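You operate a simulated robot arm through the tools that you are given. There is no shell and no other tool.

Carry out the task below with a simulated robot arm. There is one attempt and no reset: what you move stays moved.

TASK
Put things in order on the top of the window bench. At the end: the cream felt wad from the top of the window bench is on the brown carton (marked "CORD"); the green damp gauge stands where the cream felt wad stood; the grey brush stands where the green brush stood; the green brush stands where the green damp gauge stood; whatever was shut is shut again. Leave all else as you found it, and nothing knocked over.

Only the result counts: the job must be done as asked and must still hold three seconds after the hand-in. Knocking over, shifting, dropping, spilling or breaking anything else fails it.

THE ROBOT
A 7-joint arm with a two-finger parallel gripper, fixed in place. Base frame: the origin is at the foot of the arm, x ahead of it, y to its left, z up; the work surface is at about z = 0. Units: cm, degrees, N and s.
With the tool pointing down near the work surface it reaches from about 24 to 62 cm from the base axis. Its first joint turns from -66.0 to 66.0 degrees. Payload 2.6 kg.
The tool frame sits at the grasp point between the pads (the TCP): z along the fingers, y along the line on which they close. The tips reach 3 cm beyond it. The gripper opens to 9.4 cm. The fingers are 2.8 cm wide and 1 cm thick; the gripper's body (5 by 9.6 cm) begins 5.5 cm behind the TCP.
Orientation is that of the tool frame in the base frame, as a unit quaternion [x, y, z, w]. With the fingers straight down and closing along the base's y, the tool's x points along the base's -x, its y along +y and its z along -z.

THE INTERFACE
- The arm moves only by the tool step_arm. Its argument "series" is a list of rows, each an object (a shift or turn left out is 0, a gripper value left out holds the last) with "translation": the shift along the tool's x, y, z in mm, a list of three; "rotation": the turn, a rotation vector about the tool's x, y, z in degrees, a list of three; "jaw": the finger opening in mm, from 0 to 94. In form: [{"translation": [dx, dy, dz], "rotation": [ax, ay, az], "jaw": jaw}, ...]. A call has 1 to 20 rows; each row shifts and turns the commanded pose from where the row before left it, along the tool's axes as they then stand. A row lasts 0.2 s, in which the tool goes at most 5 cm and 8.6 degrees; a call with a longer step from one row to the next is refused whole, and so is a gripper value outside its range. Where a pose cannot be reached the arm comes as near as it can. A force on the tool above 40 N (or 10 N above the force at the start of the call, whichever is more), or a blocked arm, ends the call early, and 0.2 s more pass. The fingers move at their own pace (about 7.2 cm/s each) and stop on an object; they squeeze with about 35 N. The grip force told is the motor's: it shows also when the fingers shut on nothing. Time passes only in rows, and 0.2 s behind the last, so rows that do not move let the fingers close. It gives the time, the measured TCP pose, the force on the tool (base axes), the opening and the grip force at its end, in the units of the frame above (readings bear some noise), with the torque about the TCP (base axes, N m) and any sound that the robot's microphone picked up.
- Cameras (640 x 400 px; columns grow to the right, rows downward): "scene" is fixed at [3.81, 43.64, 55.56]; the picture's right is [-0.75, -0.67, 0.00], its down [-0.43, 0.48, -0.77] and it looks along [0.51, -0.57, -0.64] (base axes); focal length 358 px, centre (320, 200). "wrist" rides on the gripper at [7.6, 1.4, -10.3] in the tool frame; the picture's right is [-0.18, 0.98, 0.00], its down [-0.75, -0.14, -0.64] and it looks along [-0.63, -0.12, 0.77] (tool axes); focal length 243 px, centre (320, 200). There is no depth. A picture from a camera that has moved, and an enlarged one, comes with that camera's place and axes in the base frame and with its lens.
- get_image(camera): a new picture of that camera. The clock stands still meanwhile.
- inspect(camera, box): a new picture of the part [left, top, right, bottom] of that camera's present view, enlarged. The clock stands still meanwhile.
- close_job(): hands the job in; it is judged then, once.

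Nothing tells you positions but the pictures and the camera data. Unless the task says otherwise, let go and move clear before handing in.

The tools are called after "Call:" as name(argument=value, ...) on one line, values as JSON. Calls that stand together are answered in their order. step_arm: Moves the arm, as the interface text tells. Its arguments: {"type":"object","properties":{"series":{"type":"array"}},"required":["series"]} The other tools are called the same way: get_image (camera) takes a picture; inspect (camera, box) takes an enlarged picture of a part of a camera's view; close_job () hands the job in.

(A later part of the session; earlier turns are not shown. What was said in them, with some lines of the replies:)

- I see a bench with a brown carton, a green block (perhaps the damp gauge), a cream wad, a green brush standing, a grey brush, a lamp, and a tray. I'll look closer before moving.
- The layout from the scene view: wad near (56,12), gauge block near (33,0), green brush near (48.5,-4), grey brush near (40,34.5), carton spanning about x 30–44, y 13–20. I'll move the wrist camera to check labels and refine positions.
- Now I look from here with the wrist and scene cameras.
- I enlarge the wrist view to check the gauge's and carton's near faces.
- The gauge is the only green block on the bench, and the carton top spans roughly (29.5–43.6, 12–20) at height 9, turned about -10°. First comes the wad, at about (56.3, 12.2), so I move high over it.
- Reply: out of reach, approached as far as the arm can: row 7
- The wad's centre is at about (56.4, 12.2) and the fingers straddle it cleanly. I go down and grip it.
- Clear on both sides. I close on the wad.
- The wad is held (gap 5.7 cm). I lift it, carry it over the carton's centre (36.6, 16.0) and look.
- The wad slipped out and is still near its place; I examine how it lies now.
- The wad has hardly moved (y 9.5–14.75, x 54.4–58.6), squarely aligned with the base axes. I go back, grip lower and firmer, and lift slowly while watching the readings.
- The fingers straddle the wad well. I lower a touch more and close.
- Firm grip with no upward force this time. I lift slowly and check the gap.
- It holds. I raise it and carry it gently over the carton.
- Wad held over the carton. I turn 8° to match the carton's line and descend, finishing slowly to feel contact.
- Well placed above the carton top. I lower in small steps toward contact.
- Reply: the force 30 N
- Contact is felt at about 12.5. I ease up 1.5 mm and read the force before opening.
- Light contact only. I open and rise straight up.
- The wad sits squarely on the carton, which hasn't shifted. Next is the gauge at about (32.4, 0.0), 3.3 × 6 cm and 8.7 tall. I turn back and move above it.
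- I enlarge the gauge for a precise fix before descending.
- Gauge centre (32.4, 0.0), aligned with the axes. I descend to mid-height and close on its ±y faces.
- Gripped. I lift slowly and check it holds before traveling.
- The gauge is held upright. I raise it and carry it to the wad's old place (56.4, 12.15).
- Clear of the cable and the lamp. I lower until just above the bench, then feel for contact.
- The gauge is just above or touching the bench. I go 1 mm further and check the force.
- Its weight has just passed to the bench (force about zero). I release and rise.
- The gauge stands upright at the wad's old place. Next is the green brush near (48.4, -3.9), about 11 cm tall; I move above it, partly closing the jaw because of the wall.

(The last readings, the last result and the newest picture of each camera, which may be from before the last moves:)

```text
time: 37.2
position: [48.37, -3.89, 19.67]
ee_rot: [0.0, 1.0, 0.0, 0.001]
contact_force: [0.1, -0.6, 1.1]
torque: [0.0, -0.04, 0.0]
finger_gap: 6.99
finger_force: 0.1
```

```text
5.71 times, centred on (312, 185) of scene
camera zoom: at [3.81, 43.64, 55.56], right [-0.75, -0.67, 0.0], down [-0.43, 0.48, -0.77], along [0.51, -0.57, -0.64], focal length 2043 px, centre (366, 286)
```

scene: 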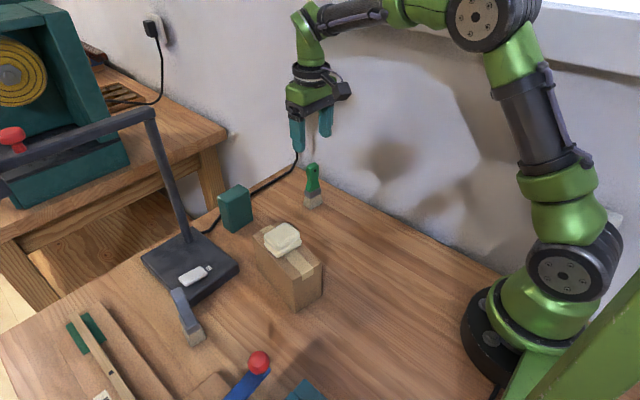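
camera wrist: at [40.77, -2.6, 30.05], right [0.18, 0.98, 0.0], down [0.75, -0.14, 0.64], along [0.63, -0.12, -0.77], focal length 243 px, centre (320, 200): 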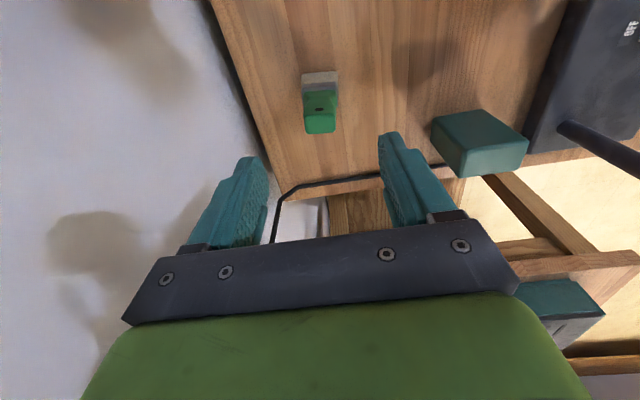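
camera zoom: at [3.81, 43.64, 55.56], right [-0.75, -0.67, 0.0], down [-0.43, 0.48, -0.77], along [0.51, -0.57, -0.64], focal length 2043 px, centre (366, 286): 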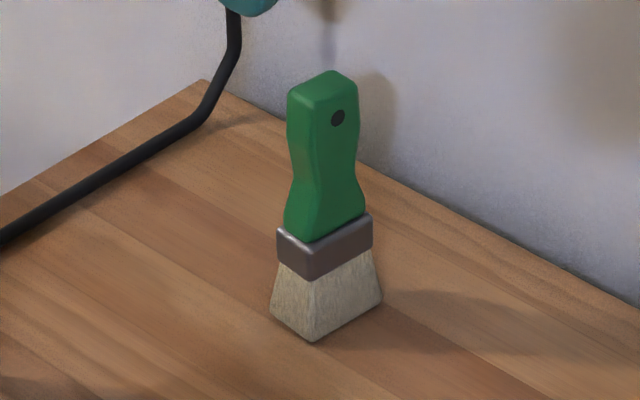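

The brush stands vertical at (48.4, -3.95), its width turned about 5.5° from the y axis. I match the yaw, descend to grip the handle and close.

Call:
step_arm(series=[{"translation": [-1, -1, 0], "rotation": [0, 0, 5.5]}, {"translation": [0, 0, 35]}, {"translation": [0, 0, 35]}, {"translation": [0, 0, 30]}, {"translation": [0, 0, 17]}, {}, {}])

Call:
inspect(camera="scene", box=[260, 130, 372, 220])

Call:
get_image(camera="wrist")

```text
time: 38.8
position: [48.47, -3.89, 8.17]
ee_rot: [0.048, 0.999, 0.0, 0.0]
contact_force: [-0.1, -0.1, 0.2]
torque: [-0.01, 0.02, -0.01]
finger_gap: 6.99
finger_force: 0.0
```

```text
4.44 times, centred on (316, 175) of scene
camera zoom: at [3.81, 43.64, 55.56], right [-0.75, -0.67, 0.0], down [-0.43, 0.48, -0.77], along [0.51, -0.57, -0.64], focal length 1589 px, centre (338, 311)
```

zoom: 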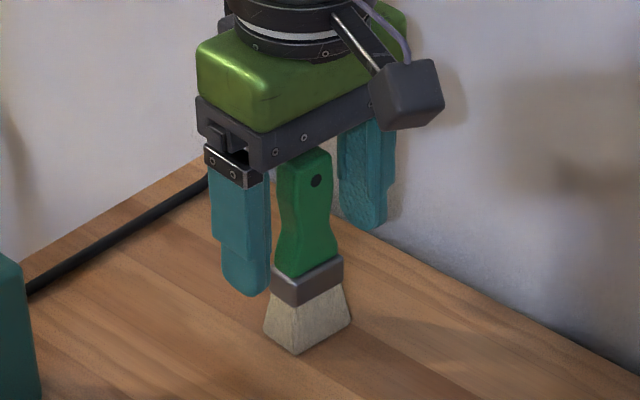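

```text
taken
camera wrist: at [41.04, -1.9, 18.41], right [0.28, 0.96, 0.0], down [0.74, -0.21, 0.64], along [0.62, -0.18, -0.77], focal length 243 px, centre (320, 200)
```

wrist: 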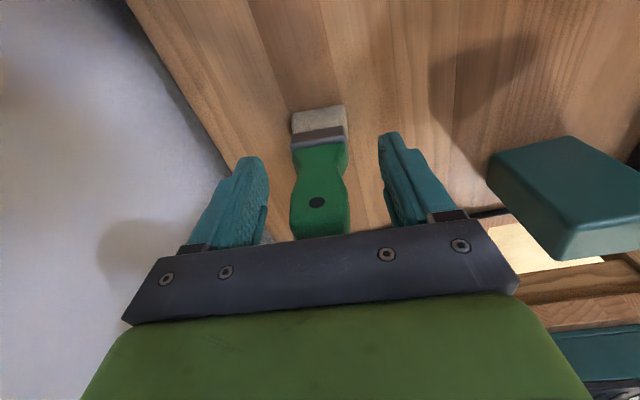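

The fingertips are just above the ferrule; the brush is about 1 mm off to the -y side, so I center and close.

Call:
step_arm(series=[{"translation": [0, -1.2, 1]}, {}, {"jaw": 0}, {}, {}, {}, {}, {}])

Call:
inspect(camera="scene", box=[260, 130, 372, 220])

Call:
get_image(camera="wrist")

```text
time: 40.6
position: [48.44, -4.13, 8.08]
ee_rot: [0.048, 0.999, 0.001, 0.0]
contact_force: [-0.3, 0.7, -0.8]
torque: [0.02, 0.04, -0.01]
finger_gap: 3.25
finger_force: 34.7
```

```text
4.44 times, centred on (316, 175) of scene
camera zoom: at [3.81, 43.64, 55.56], right [-0.75, -0.67, 0.0], down [-0.43, 0.48, -0.77], along [0.51, -0.57, -0.64], focal length 1589 px, centre (338, 311)
```

zoom: 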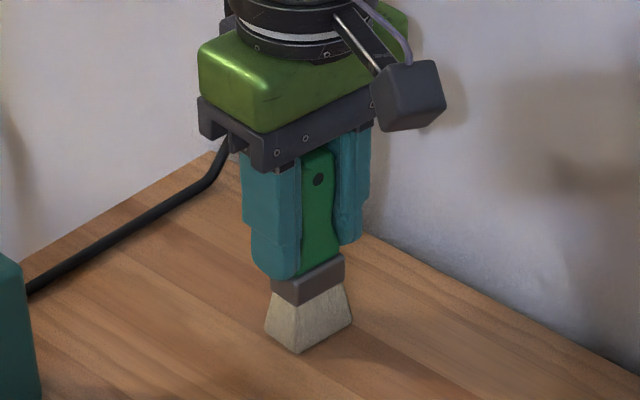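

```text
taken
camera wrist: at [41.04, -2.0, 18.32], right [0.28, 0.96, 0.0], down [0.74, -0.21, 0.64], along [0.62, -0.18, -0.77], focal length 243 px, centre (320, 200)
```

wrist: 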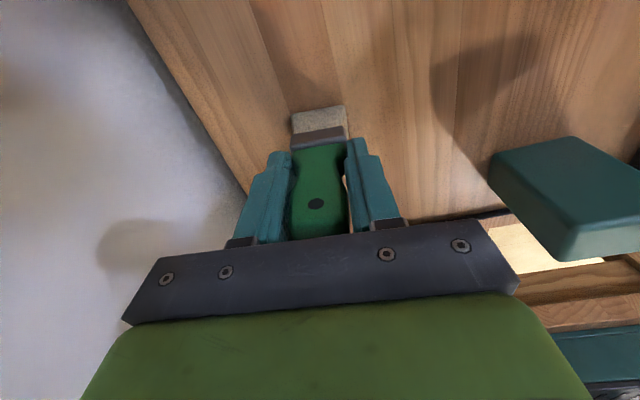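

The green brush is held by the handle. I lift gently and check that it stays vertical.

Call:
step_arm(series=[{"translation": [0, 0, -3]}, {"translation": [0, 0, -7]}, {"translation": [0, 0, -15]}, {"translation": [0, 0, -25]}, {"translation": [0, 0, -20]}, {"translation": [0, 0, -10], "rotation": [0, 0, -5.5]}, {}])

Call:
inspect(camera="scene", box=[260, 90, 372, 220])

Call:
get_image(camera="wrist")

```text
time: 42.2
position: [48.64, -4.01, 15.91]
ee_rot: [-0.001, 1.0, 0.0, 0.0]
contact_force: [0.2, 0.0, -0.9]
torque: [0.0, 0.01, -0.03]
finger_gap: 3.25
finger_force: 34.7
```

```text
3.08 times, centred on (316, 155) of scene
camera zoom: at [3.81, 43.64, 55.56], right [-0.75, -0.67, 0.0], down [-0.43, 0.48, -0.77], along [0.51, -0.57, -0.64], focal length 1100 px, centre (332, 338)
```

zoom: 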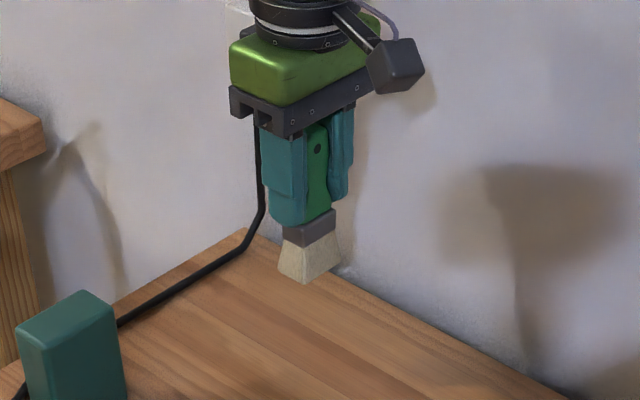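

```text
taken
camera wrist: at [40.94, -2.69, 26.31], right [0.18, 0.98, 0.0], down [0.75, -0.14, 0.64], along [0.63, -0.12, -0.77], focal length 243 px, centre (320, 200)
```

wrist: 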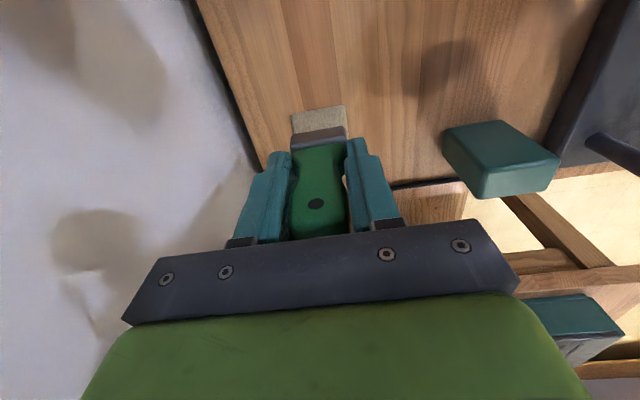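

Held the same as before. I carry it to the gauge's old place (32.4, 0.0) and lower to just above the bench.

Call:
step_arm(series=[{"translation": [12, 3, 0]}, {"translation": [28, 7, 0]}, {"translation": [30, 7.5, 0]}, {"translation": [30, 7.5, 0]}, {"translation": [30, 7.5, 0]}, {"translation": [20, 5, 0]}, {"translation": [11, 2.5, 0]}, {}, {"translation": [0, 0, 20]}, {"translation": [0, 0, 25]}, {"translation": [0, 0, 20]}, {"translation": [0, 0, 8]}, {}, {}])

Call:
inspect(camera="scene", box=[290, 140, 420, 270])

Call:
get_image(camera="wrist")

```text
time: 45.2
position: [32.35, -0.1, 8.68]
ee_rot: [0.0, 1.0, 0.0, 0.0]
contact_force: [-0.5, 0.0, -0.8]
torque: [-0.01, 0.02, 0.0]
finger_gap: 3.25
finger_force: 34.9
```

```text
3.08 times, centred on (355, 205) of scene
camera zoom: at [3.81, 43.64, 55.56], right [-0.75, -0.67, 0.0], down [-0.43, 0.48, -0.77], along [0.51, -0.57, -0.64], focal length 1100 px, centre (212, 185)
```

zoom: 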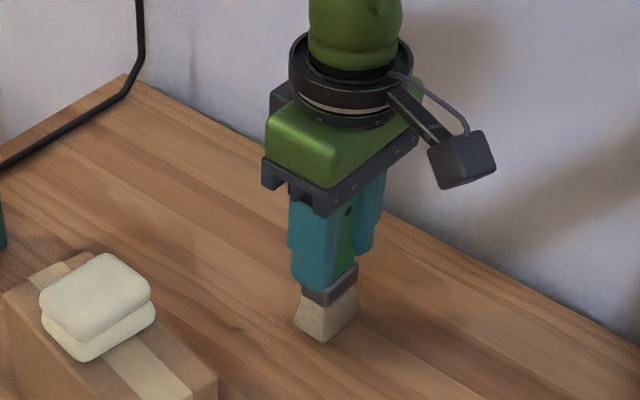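

```text
taken
camera wrist: at [24.79, 1.24, 18.99], right [0.18, 0.98, 0.0], down [0.75, -0.14, 0.64], along [0.63, -0.12, -0.77], focal length 243 px, centre (320, 200)
```

wrist: 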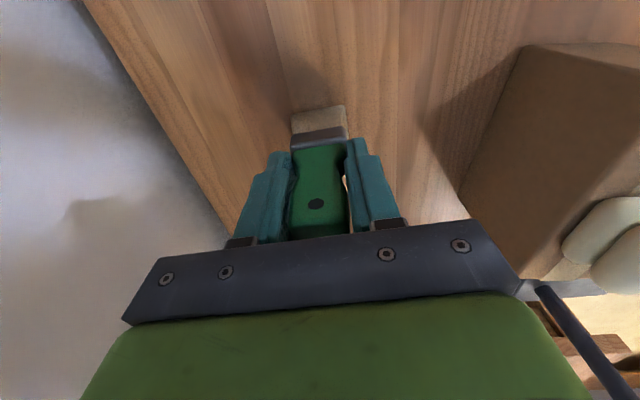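

About 6 mm above the bench and centred. I lower in small steps.

Call:
step_arm(series=[{"translation": [0, 1, 3]}, {"translation": [0, 0, 2]}, {}])

```text
time: 46.0
position: [32.47, -0.07, 8.19]
ee_rot: [0.0, 1.0, 0.0, 0.0]
contact_force: [0.1, -0.2, -1.3]
torque: [0.02, -0.01, 0.0]
finger_gap: 3.25
finger_force: 35.4
```

Call:
step_arm(series=[{"translation": [0, 0, 1]}, {}])

```text
time: 46.6
position: [32.43, 0.03, 8.15]
ee_rot: [0.0, 1.0, 0.0, 0.0]
contact_force: [0.3, -0.3, -0.7]
torque: [-0.01, 0.0, 0.02]
finger_gap: 3.28
finger_force: 34.8
```

Call:
step_arm(series=[{"translation": [0, 0, 0.7]}, {}])

```text
time: 47.2
position: [32.34, -0.04, 8.08]
ee_rot: [-0.001, 1.0, 0.0, 0.001]
contact_force: [0.1, 1.0, 0.4]
torque: [-0.03, 0.02, 0.0]
finger_gap: 3.27
finger_force: 35.5
```

Call:
step_arm(series=[{"translation": [0, 0, 0.5]}, {}])

```text
time: 47.8
position: [32.36, 0.09, 8.08]
ee_rot: [0.0, 1.0, -0.001, 0.001]
contact_force: [-4.0, 1.0, 12.8]
torque: [-0.07, 0.31, -0.03]
finger_gap: 3.26
finger_force: 35.0
```

Contact. I back off half a millimetre, release gently and rise straight up.

Call:
step_arm(series=[{"translation": [0, 0, -0.5]}, {}, {"jaw": 38}, {"jaw": 50}, {"jaw": 70}, {}, {"translation": [0, 0, -15]}, {"translation": [0, 0, -35]}, {"translation": [0, 0, -40]}, {"translation": [0, 0, -40]}, {}])

Call:
inspect(camera="scene", box=[290, 140, 420, 270])

Call:
get_image(camera="wrist")

```text
time: 50.2
position: [32.49, 0.05, 20.95]
ee_rot: [0.0, 1.0, -0.001, 0.0]
contact_force: [-0.3, -0.4, 0.2]
torque: [-0.02, -0.01, 0.01]
finger_gap: 6.98
finger_force: 0.0
```

```text
3.08 times, centred on (355, 205) of scene
camera zoom: at [3.81, 43.64, 55.56], right [-0.75, -0.67, 0.0], down [-0.43, 0.48, -0.77], along [0.51, -0.57, -0.64], focal length 1100 px, centre (212, 185)
```

zoom: 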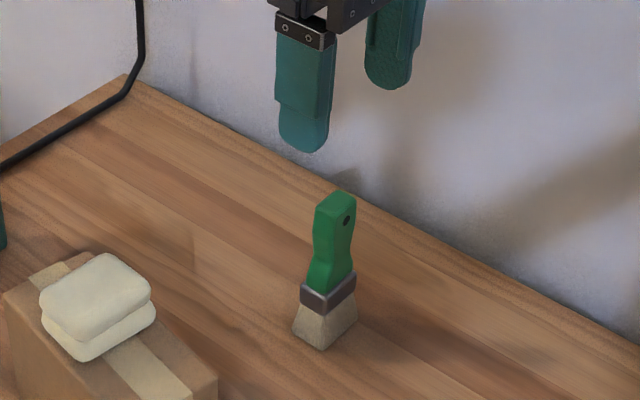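

```text
taken
camera wrist: at [24.78, 1.32, 31.29], right [0.18, 0.98, 0.0], down [0.75, -0.14, 0.64], along [0.63, -0.12, -0.77], focal length 243 px, centre (320, 200)
```

wrist: 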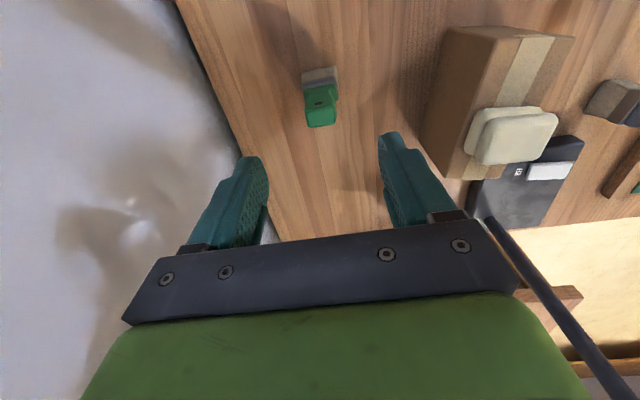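

The green brush stands in the gauge's old place. Now for the grey brush near (40, 34.5); I move high above it to look.

Call:
step_arm(series=[{"translation": [0, 10, -40]}, {"translation": [-8, 40, 0]}, {"translation": [-8, 40, 0]}, {"translation": [-8, 40, 0]}, {"translation": [-8, 40, 0]}, {"translation": [-8, 40, 0]}, {"translation": [-8, 40, 0]}, {"translation": [-8, 40, 0]}, {"translation": [-8, 40, 0]}, {"translation": [0, 10, 0]}, {}])

Call:
get_image(camera="wrist")

Call:
get_image(camera="scene")

```text
time: 52.6
position: [38.82, 33.98, 24.98]
ee_rot: [0.0, 1.0, 0.0, 0.0]
contact_force: [0.4, -0.5, -0.7]
torque: [0.01, 0.0, -0.02]
finger_gap: 6.99
finger_force: 0.0
```

```text
taken
camera wrist: at [31.17, 35.41, 35.28], right [0.18, 0.98, 0.0], down [0.75, -0.14, 0.64], along [0.63, -0.12, -0.77], focal length 243 px, centre (320, 200)
```

wrist: 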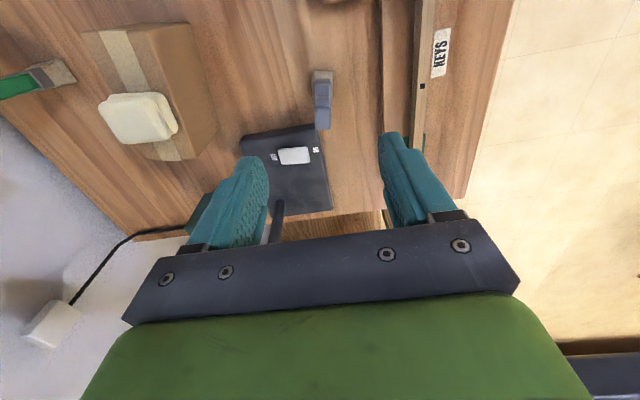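

```text
taken
```

scene: 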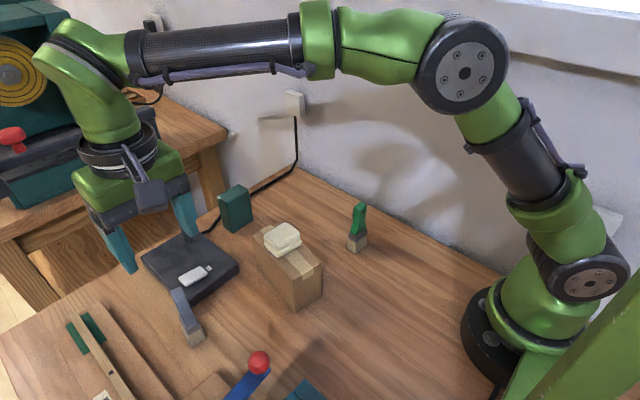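

Call:
inspect(camera="wrist", box=[280, 50, 360, 150])

Call:
inspect(camera="scene", box=[150, 270, 230, 360])

```text
4.00 times, centred on (320, 100) of wrist
camera zoom: at [31.17, 35.41, 35.28], right [0.18, 0.98, 0.0], down [0.75, -0.14, 0.64], along [0.63, -0.12, -0.77], focal length 970 px, centre (320, 600)
```

zoom: 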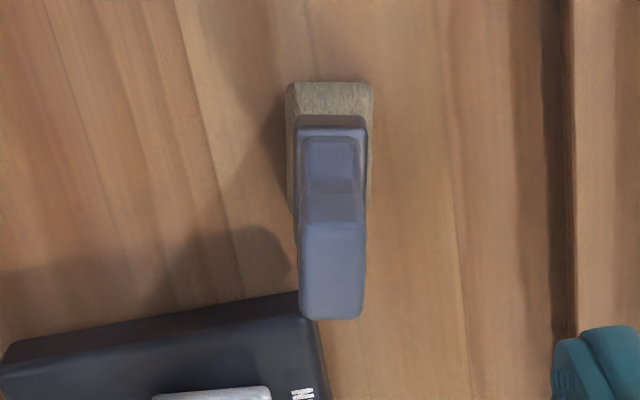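

```text
4.44 times, centred on (190, 315) of scene
camera zoom: at [3.81, 43.64, 55.56], right [-0.75, -0.67, 0.0], down [-0.43, 0.48, -0.77], along [0.51, -0.57, -0.64], focal length 1589 px, centre (898, -311)
```

zoom: 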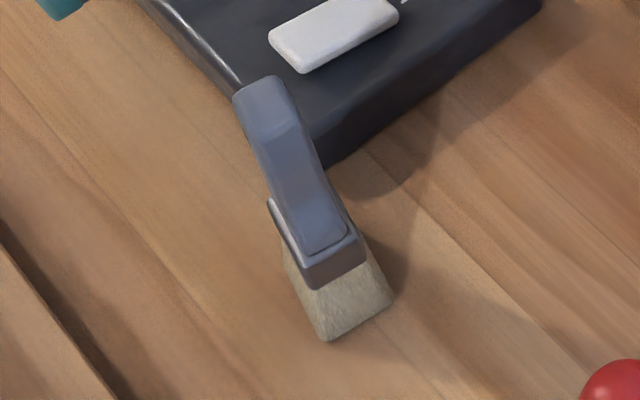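

The grey brush stands vertical at about (40.5, 34.0), with its width along x (turned about -10.6°) so I'll grip its flat faces. I align, descend partway and check.

Call:
step_arm(series=[{"translation": [-17, 0, 0]}, {"rotation": [0, 0, 5.3]}, {"rotation": [0, 0, 5.3]}, {"translation": [0, 0, 40]}, {"translation": [0, 0, 40]}, {"translation": [0, 0, 30]}, {}])

Call:
get_image(camera="wrist")

Call:
inspect(camera="scene", box=[100, 210, 260, 370])

```text
time: 54.2
position: [40.48, 34.06, 13.95]
ee_rot: [0.093, 0.996, -0.001, 0.0]
contact_force: [-0.9, -0.1, 0.5]
torque: [-0.01, -0.02, 0.0]
finger_gap: 7.01
finger_force: 0.0
```

```text
taken
camera wrist: at [33.22, 36.89, 24.2], right [0.36, 0.93, 0.0], down [0.71, -0.28, 0.64], along [0.6, -0.23, -0.77], focal length 243 px, centre (320, 200)
```

wrist: 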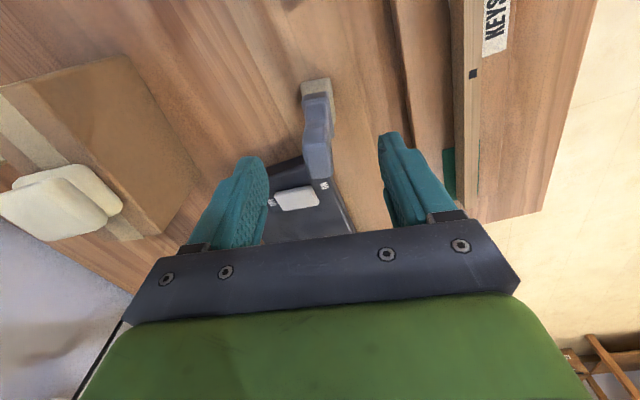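

```text
2.50 times, centred on (180, 290) of scene
camera zoom: at [3.81, 43.64, 55.56], right [-0.75, -0.67, 0.0], down [-0.43, 0.48, -0.77], along [0.51, -0.57, -0.64], focal length 894 px, centre (670, -25)
```

zoom: 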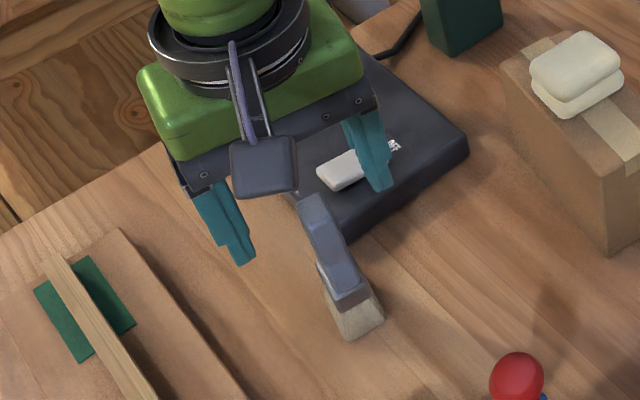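

Well centred. I descend the rest of the way and look again.

Call:
step_arm(series=[{"translation": [0, 0, 25]}, {"translation": [0, 0, 22]}, {"translation": [0, 0, 11]}, {}])

Call:
get_image(camera="wrist")

Call:
inspect(camera="scene", box=[100, 210, 260, 370])

```text
time: 55.2
position: [40.63, 33.98, 8.26]
ee_rot: [0.091, 0.996, 0.0, 0.0]
contact_force: [0.2, 0.9, -0.3]
torque: [0.01, -0.03, 0.0]
finger_gap: 7.02
finger_force: 0.1
```

```text
taken
camera wrist: at [33.29, 36.81, 18.48], right [0.36, 0.93, 0.0], down [0.71, -0.28, 0.64], along [0.6, -0.23, -0.77], focal length 243 px, centre (320, 200)
```

wrist: 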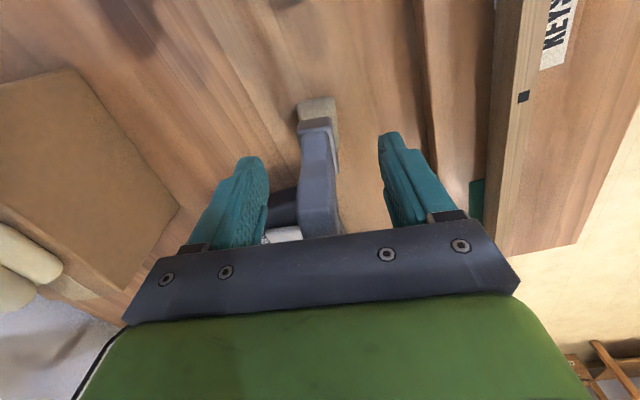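

```text
2.50 times, centred on (180, 290) of scene
camera zoom: at [3.81, 43.64, 55.56], right [-0.75, -0.67, 0.0], down [-0.43, 0.48, -0.77], along [0.51, -0.57, -0.64], focal length 894 px, centre (670, -25)
```

zoom: 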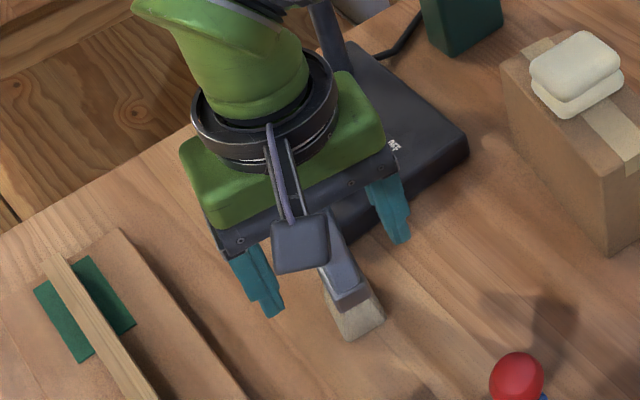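

Centred on the handle. I close.

Call:
step_arm(series=[{"translation": [0, -0.5, 1]}, {}, {"jaw": 0}, {}, {}, {}, {}, {}])

Call:
get_image(camera="wrist")

Call:
inspect(camera="scene", box=[140, 250, 240, 350])

```text
time: 57.0
position: [40.53, 33.89, 8.11]
ee_rot: [0.092, 0.996, 0.001, 0.0]
contact_force: [-1.0, -0.1, 0.2]
torque: [-0.01, 0.04, 0.0]
finger_gap: 2.06
finger_force: 35.2
```

```text
taken
camera wrist: at [33.27, 36.75, 18.41], right [0.36, 0.93, 0.0], down [0.71, -0.28, 0.64], along [0.6, -0.23, -0.77], focal length 243 px, centre (320, 200)
```

wrist: 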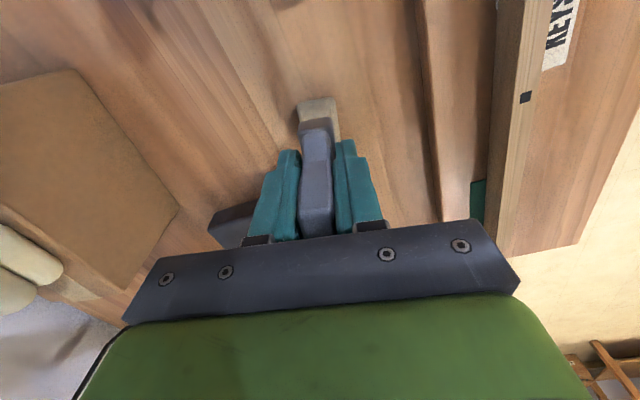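

```text
4.00 times, centred on (190, 300) of scene
camera zoom: at [3.81, 43.64, 55.56], right [-0.75, -0.67, 0.0], down [-0.43, 0.48, -0.77], along [0.51, -0.57, -0.64], focal length 1430 px, centre (840, -200)
```

zoom: 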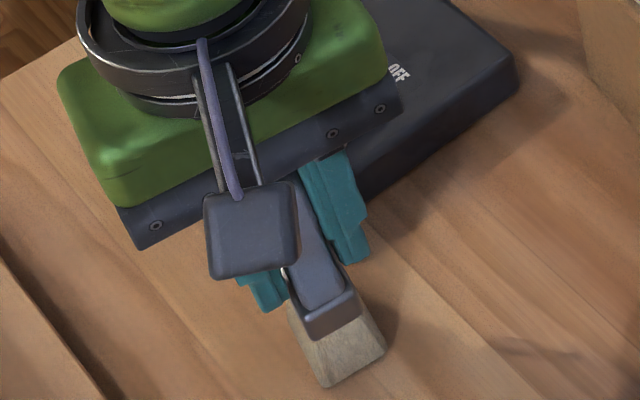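

Held by the flat faces. I lift slowly and check.

Call:
step_arm(series=[{"translation": [0, 0, -3]}, {"translation": [0, 0, -7]}, {"translation": [0, 0, -15]}, {"translation": [0, 0, -30]}, {"translation": [0, 0, -35]}, {"translation": [0, 0, -35]}, {"translation": [0, 0, -25]}, {"translation": [0, 0, -10]}, {}])

Call:
get_image(camera="wrist")

Call:
get_image(camera="scene")

```text
time: 59.0
position: [40.38, 33.99, 24.16]
ee_rot: [0.092, 0.996, 0.0, 0.0]
contact_force: [0.5, -0.9, -1.7]
torque: [0.01, 0.02, 0.0]
finger_gap: 2.07
finger_force: 35.0
```

```text
taken
camera wrist: at [33.24, 36.75, 34.47], right [0.36, 0.93, 0.0], down [0.72, -0.28, 0.64], along [0.6, -0.23, -0.77], focal length 243 px, centre (320, 200)
```

wrist: 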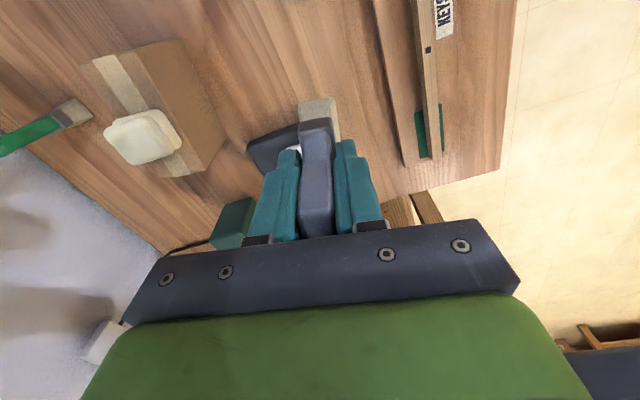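

```text
taken
```

scene: 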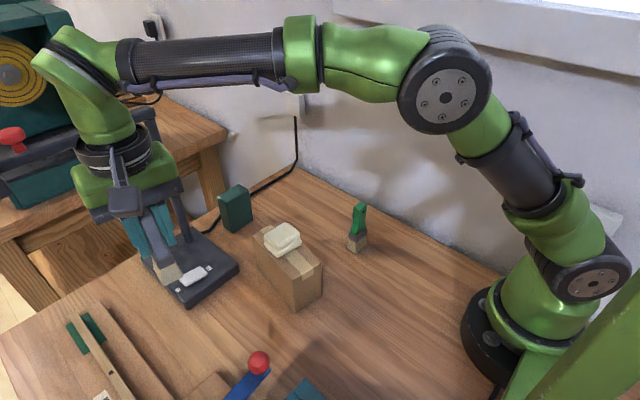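

Held steadily. I turn back square and carry it over to the green brush's old place (48.4, -3.95), high above the carton.

Call:
step_arm(series=[{"rotation": [0, 0, -5.3]}, {"rotation": [0, 0, -5.3]}, {"translation": [-3, -15, 0]}, {"translation": [-6, -28, 0]}, {"translation": [-7, -32, 0]}, {"translation": [-7, -33, 0]}, {"translation": [-7, -33, 0]}, {"translation": [-7, -33, 0]}, {"translation": [-7, -33, 0]}, {"translation": [-7, -33, 0]}, {"translation": [-7, -33, 0]}, {"translation": [-7, -33, 0]}, {"translation": [-6, -33, 0]}, {"translation": [-5, -26, 0]}, {"translation": [-4, -14, 0]}, {}, {}])

Call:
get_image(camera="wrist")

Call:
get_image(camera="scene")

```text
time: 62.6
position: [48.48, -3.85, 24.14]
ee_rot: [0.0, 1.0, 0.0, -0.001]
contact_force: [0.0, 0.5, -0.5]
torque: [0.01, 0.03, -0.01]
finger_gap: 2.04
finger_force: 34.9
```

```text
taken
camera wrist: at [40.86, -2.55, 34.45], right [0.18, 0.98, 0.0], down [0.75, -0.14, 0.64], along [0.63, -0.12, -0.77], focal length 243 px, centre (320, 200)
```

wrist: 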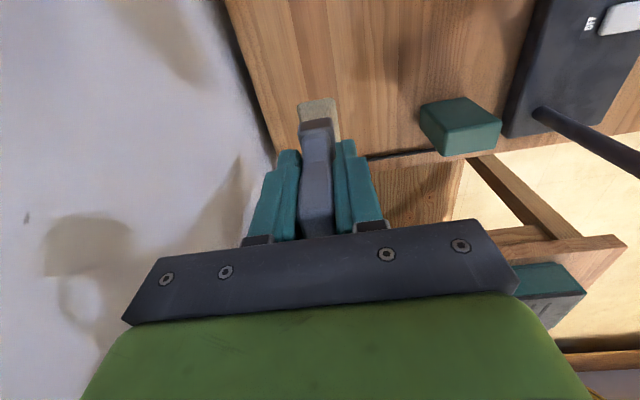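

```text
taken
```

scene: 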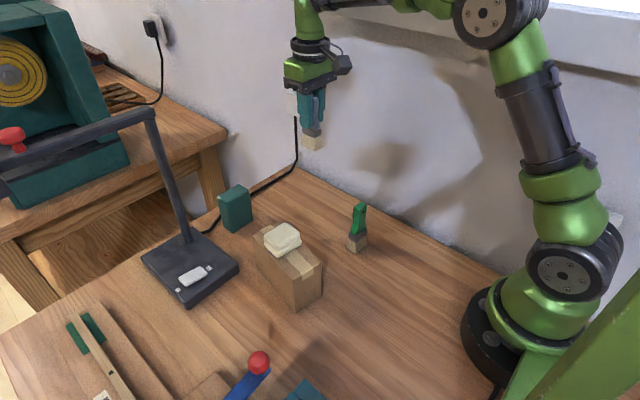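

In place above the spot, with the other items undisturbed. I lower to just above the bench.

Call:
step_arm(series=[{"translation": [0, -1, 30]}, {"translation": [0, 0, 35]}, {"translation": [0, 0, 35]}, {"translation": [0, 0, 30]}, {"translation": [0, 0, 18]}, {"translation": [0, 0, 5]}, {}, {}])

Call:
inspect(camera="scene", box=[260, 130, 372, 220])

```text
time: 64.4
position: [48.37, -3.98, 8.86]
ee_rot: [0.001, 1.0, -0.001, 0.0]
contact_force: [-0.4, -1.1, -0.4]
torque: [0.01, 0.02, 0.0]
finger_gap: 2.07
finger_force: 34.6
```

```text
4.44 times, centred on (316, 175) of scene
camera zoom: at [3.81, 43.64, 55.56], right [-0.75, -0.67, 0.0], down [-0.43, 0.48, -0.77], along [0.51, -0.57, -0.64], focal length 1589 px, centre (338, 311)
```

zoom: 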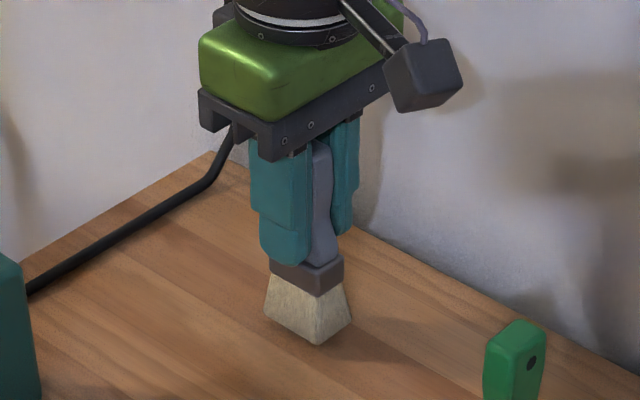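

Good position. I lower in small steps until contact.

Call:
step_arm(series=[{"translation": [0, 0, 4]}, {"translation": [0, 0, 2]}, {}])

```text
time: 65.2
position: [48.46, -4.0, 8.24]
ee_rot: [-0.001, 1.0, -0.001, 0.0]
contact_force: [0.8, 0.2, -0.5]
torque: [-0.01, -0.01, -0.01]
finger_gap: 2.1
finger_force: 35.0
```

Call:
step_arm(series=[{"translation": [0, 0, 0.8]}, {}])

```text
time: 65.8
position: [48.5, -4.1, 8.05]
ee_rot: [0.0, 1.0, -0.001, 0.0]
contact_force: [0.3, 0.1, -0.6]
torque: [-0.01, -0.01, 0.02]
finger_gap: 2.06
finger_force: 34.8
```

Call:
step_arm(series=[{"translation": [0, 0, 0.6]}, {}])

```text
time: 66.4
position: [48.44, -3.92, 8.07]
ee_rot: [0.0, 1.0, 0.0, -0.001]
contact_force: [-2.7, 0.7, 6.2]
torque: [0.03, 0.23, -0.01]
finger_gap: 2.09
finger_force: 34.8
```

Contact. I ease off slightly, release and rise.

Call:
step_arm(series=[{"translation": [0, 0, -0.3]}, {}, {"jaw": 26}, {"jaw": 36}, {"jaw": 50}, {"jaw": 66}, {}, {"translation": [0, 0, -15]}, {"translation": [0, 0, -35]}, {"translation": [0, 0, -40]}, {"translation": [0, 0, -40]}, {}])

Call:
get_image(camera="scene")

Call:
inspect(camera="scene", box=[200, 140, 400, 265])

Call:
get_image(camera="wrist")

```text
time: 69.0
position: [48.49, -3.99, 21.19]
ee_rot: [0.0, 1.0, -0.001, 0.0]
contact_force: [-0.2, 0.0, -0.5]
torque: [0.0, -0.02, 0.0]
finger_gap: 6.57
finger_force: 0.0
```

```text
taken
```

scene: 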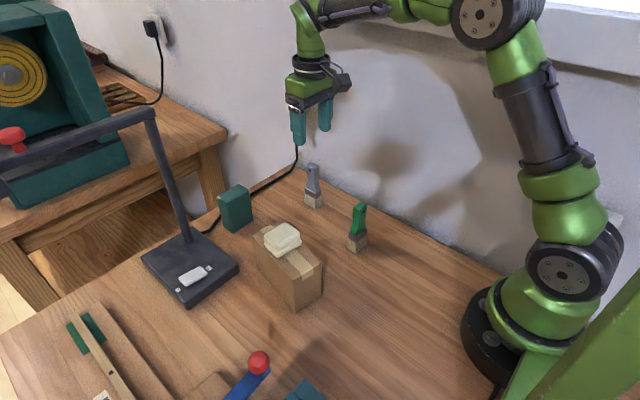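

```text
3.20 times, centred on (300, 202) of scene
camera zoom: at [3.81, 43.64, 55.56], right [-0.75, -0.67, 0.0], down [-0.43, 0.48, -0.77], along [0.51, -0.57, -0.64], focal length 1144 px, centre (384, 192)
```

zoom: 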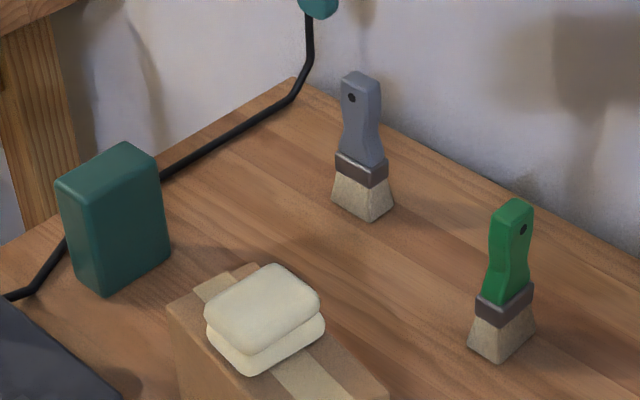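

```text
taken
camera wrist: at [40.84, -2.67, 31.47], right [0.18, 0.98, 0.0], down [0.75, -0.14, 0.64], along [0.63, -0.12, -0.77], focal length 243 px, centre (320, 200)
```

wrist: 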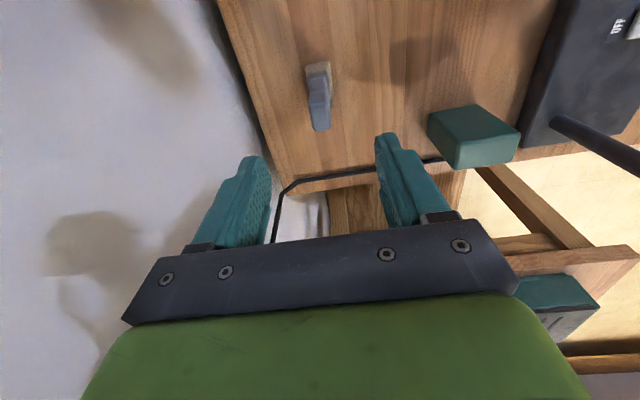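

All four items are in their places and upright, the carton, lamp and tray are undisturbed, nothing was opened, and the gripper is clear. I hand in.

Call:
close_job()

```text
The job is handed in.
```

All four items are where you asked, upright, and I've handed the job in. The last pictures, taken just before, showed nothing else moved. I didn't see the outcome of the check itself.

| Item | Now at |
|---|---|
| Cream felt wad | on top of the brown carton |
| Green damp gauge | the wad's old place, about (56.4, 12.1) |
| Green brush | the gauge's old place, about (32.4, 0.0) |
| Grey brush | the green brush's old place, about (48.4, -4.0) |

- **Wad:** it slipped from the fingers on the first lift and stayed within a couple of millimetres of its place. The second, lower grip held.
- **Carton and gauge not read:** I never saw the "CORD" marking or a dial. I took the only carton on the bench and the only green block to be the ones you meant.
- **Facing:** the grey brush stands with its width along x, where the green brush had its width along y.
- **Shut things:** I opened nothing, so there was nothing to shut again.
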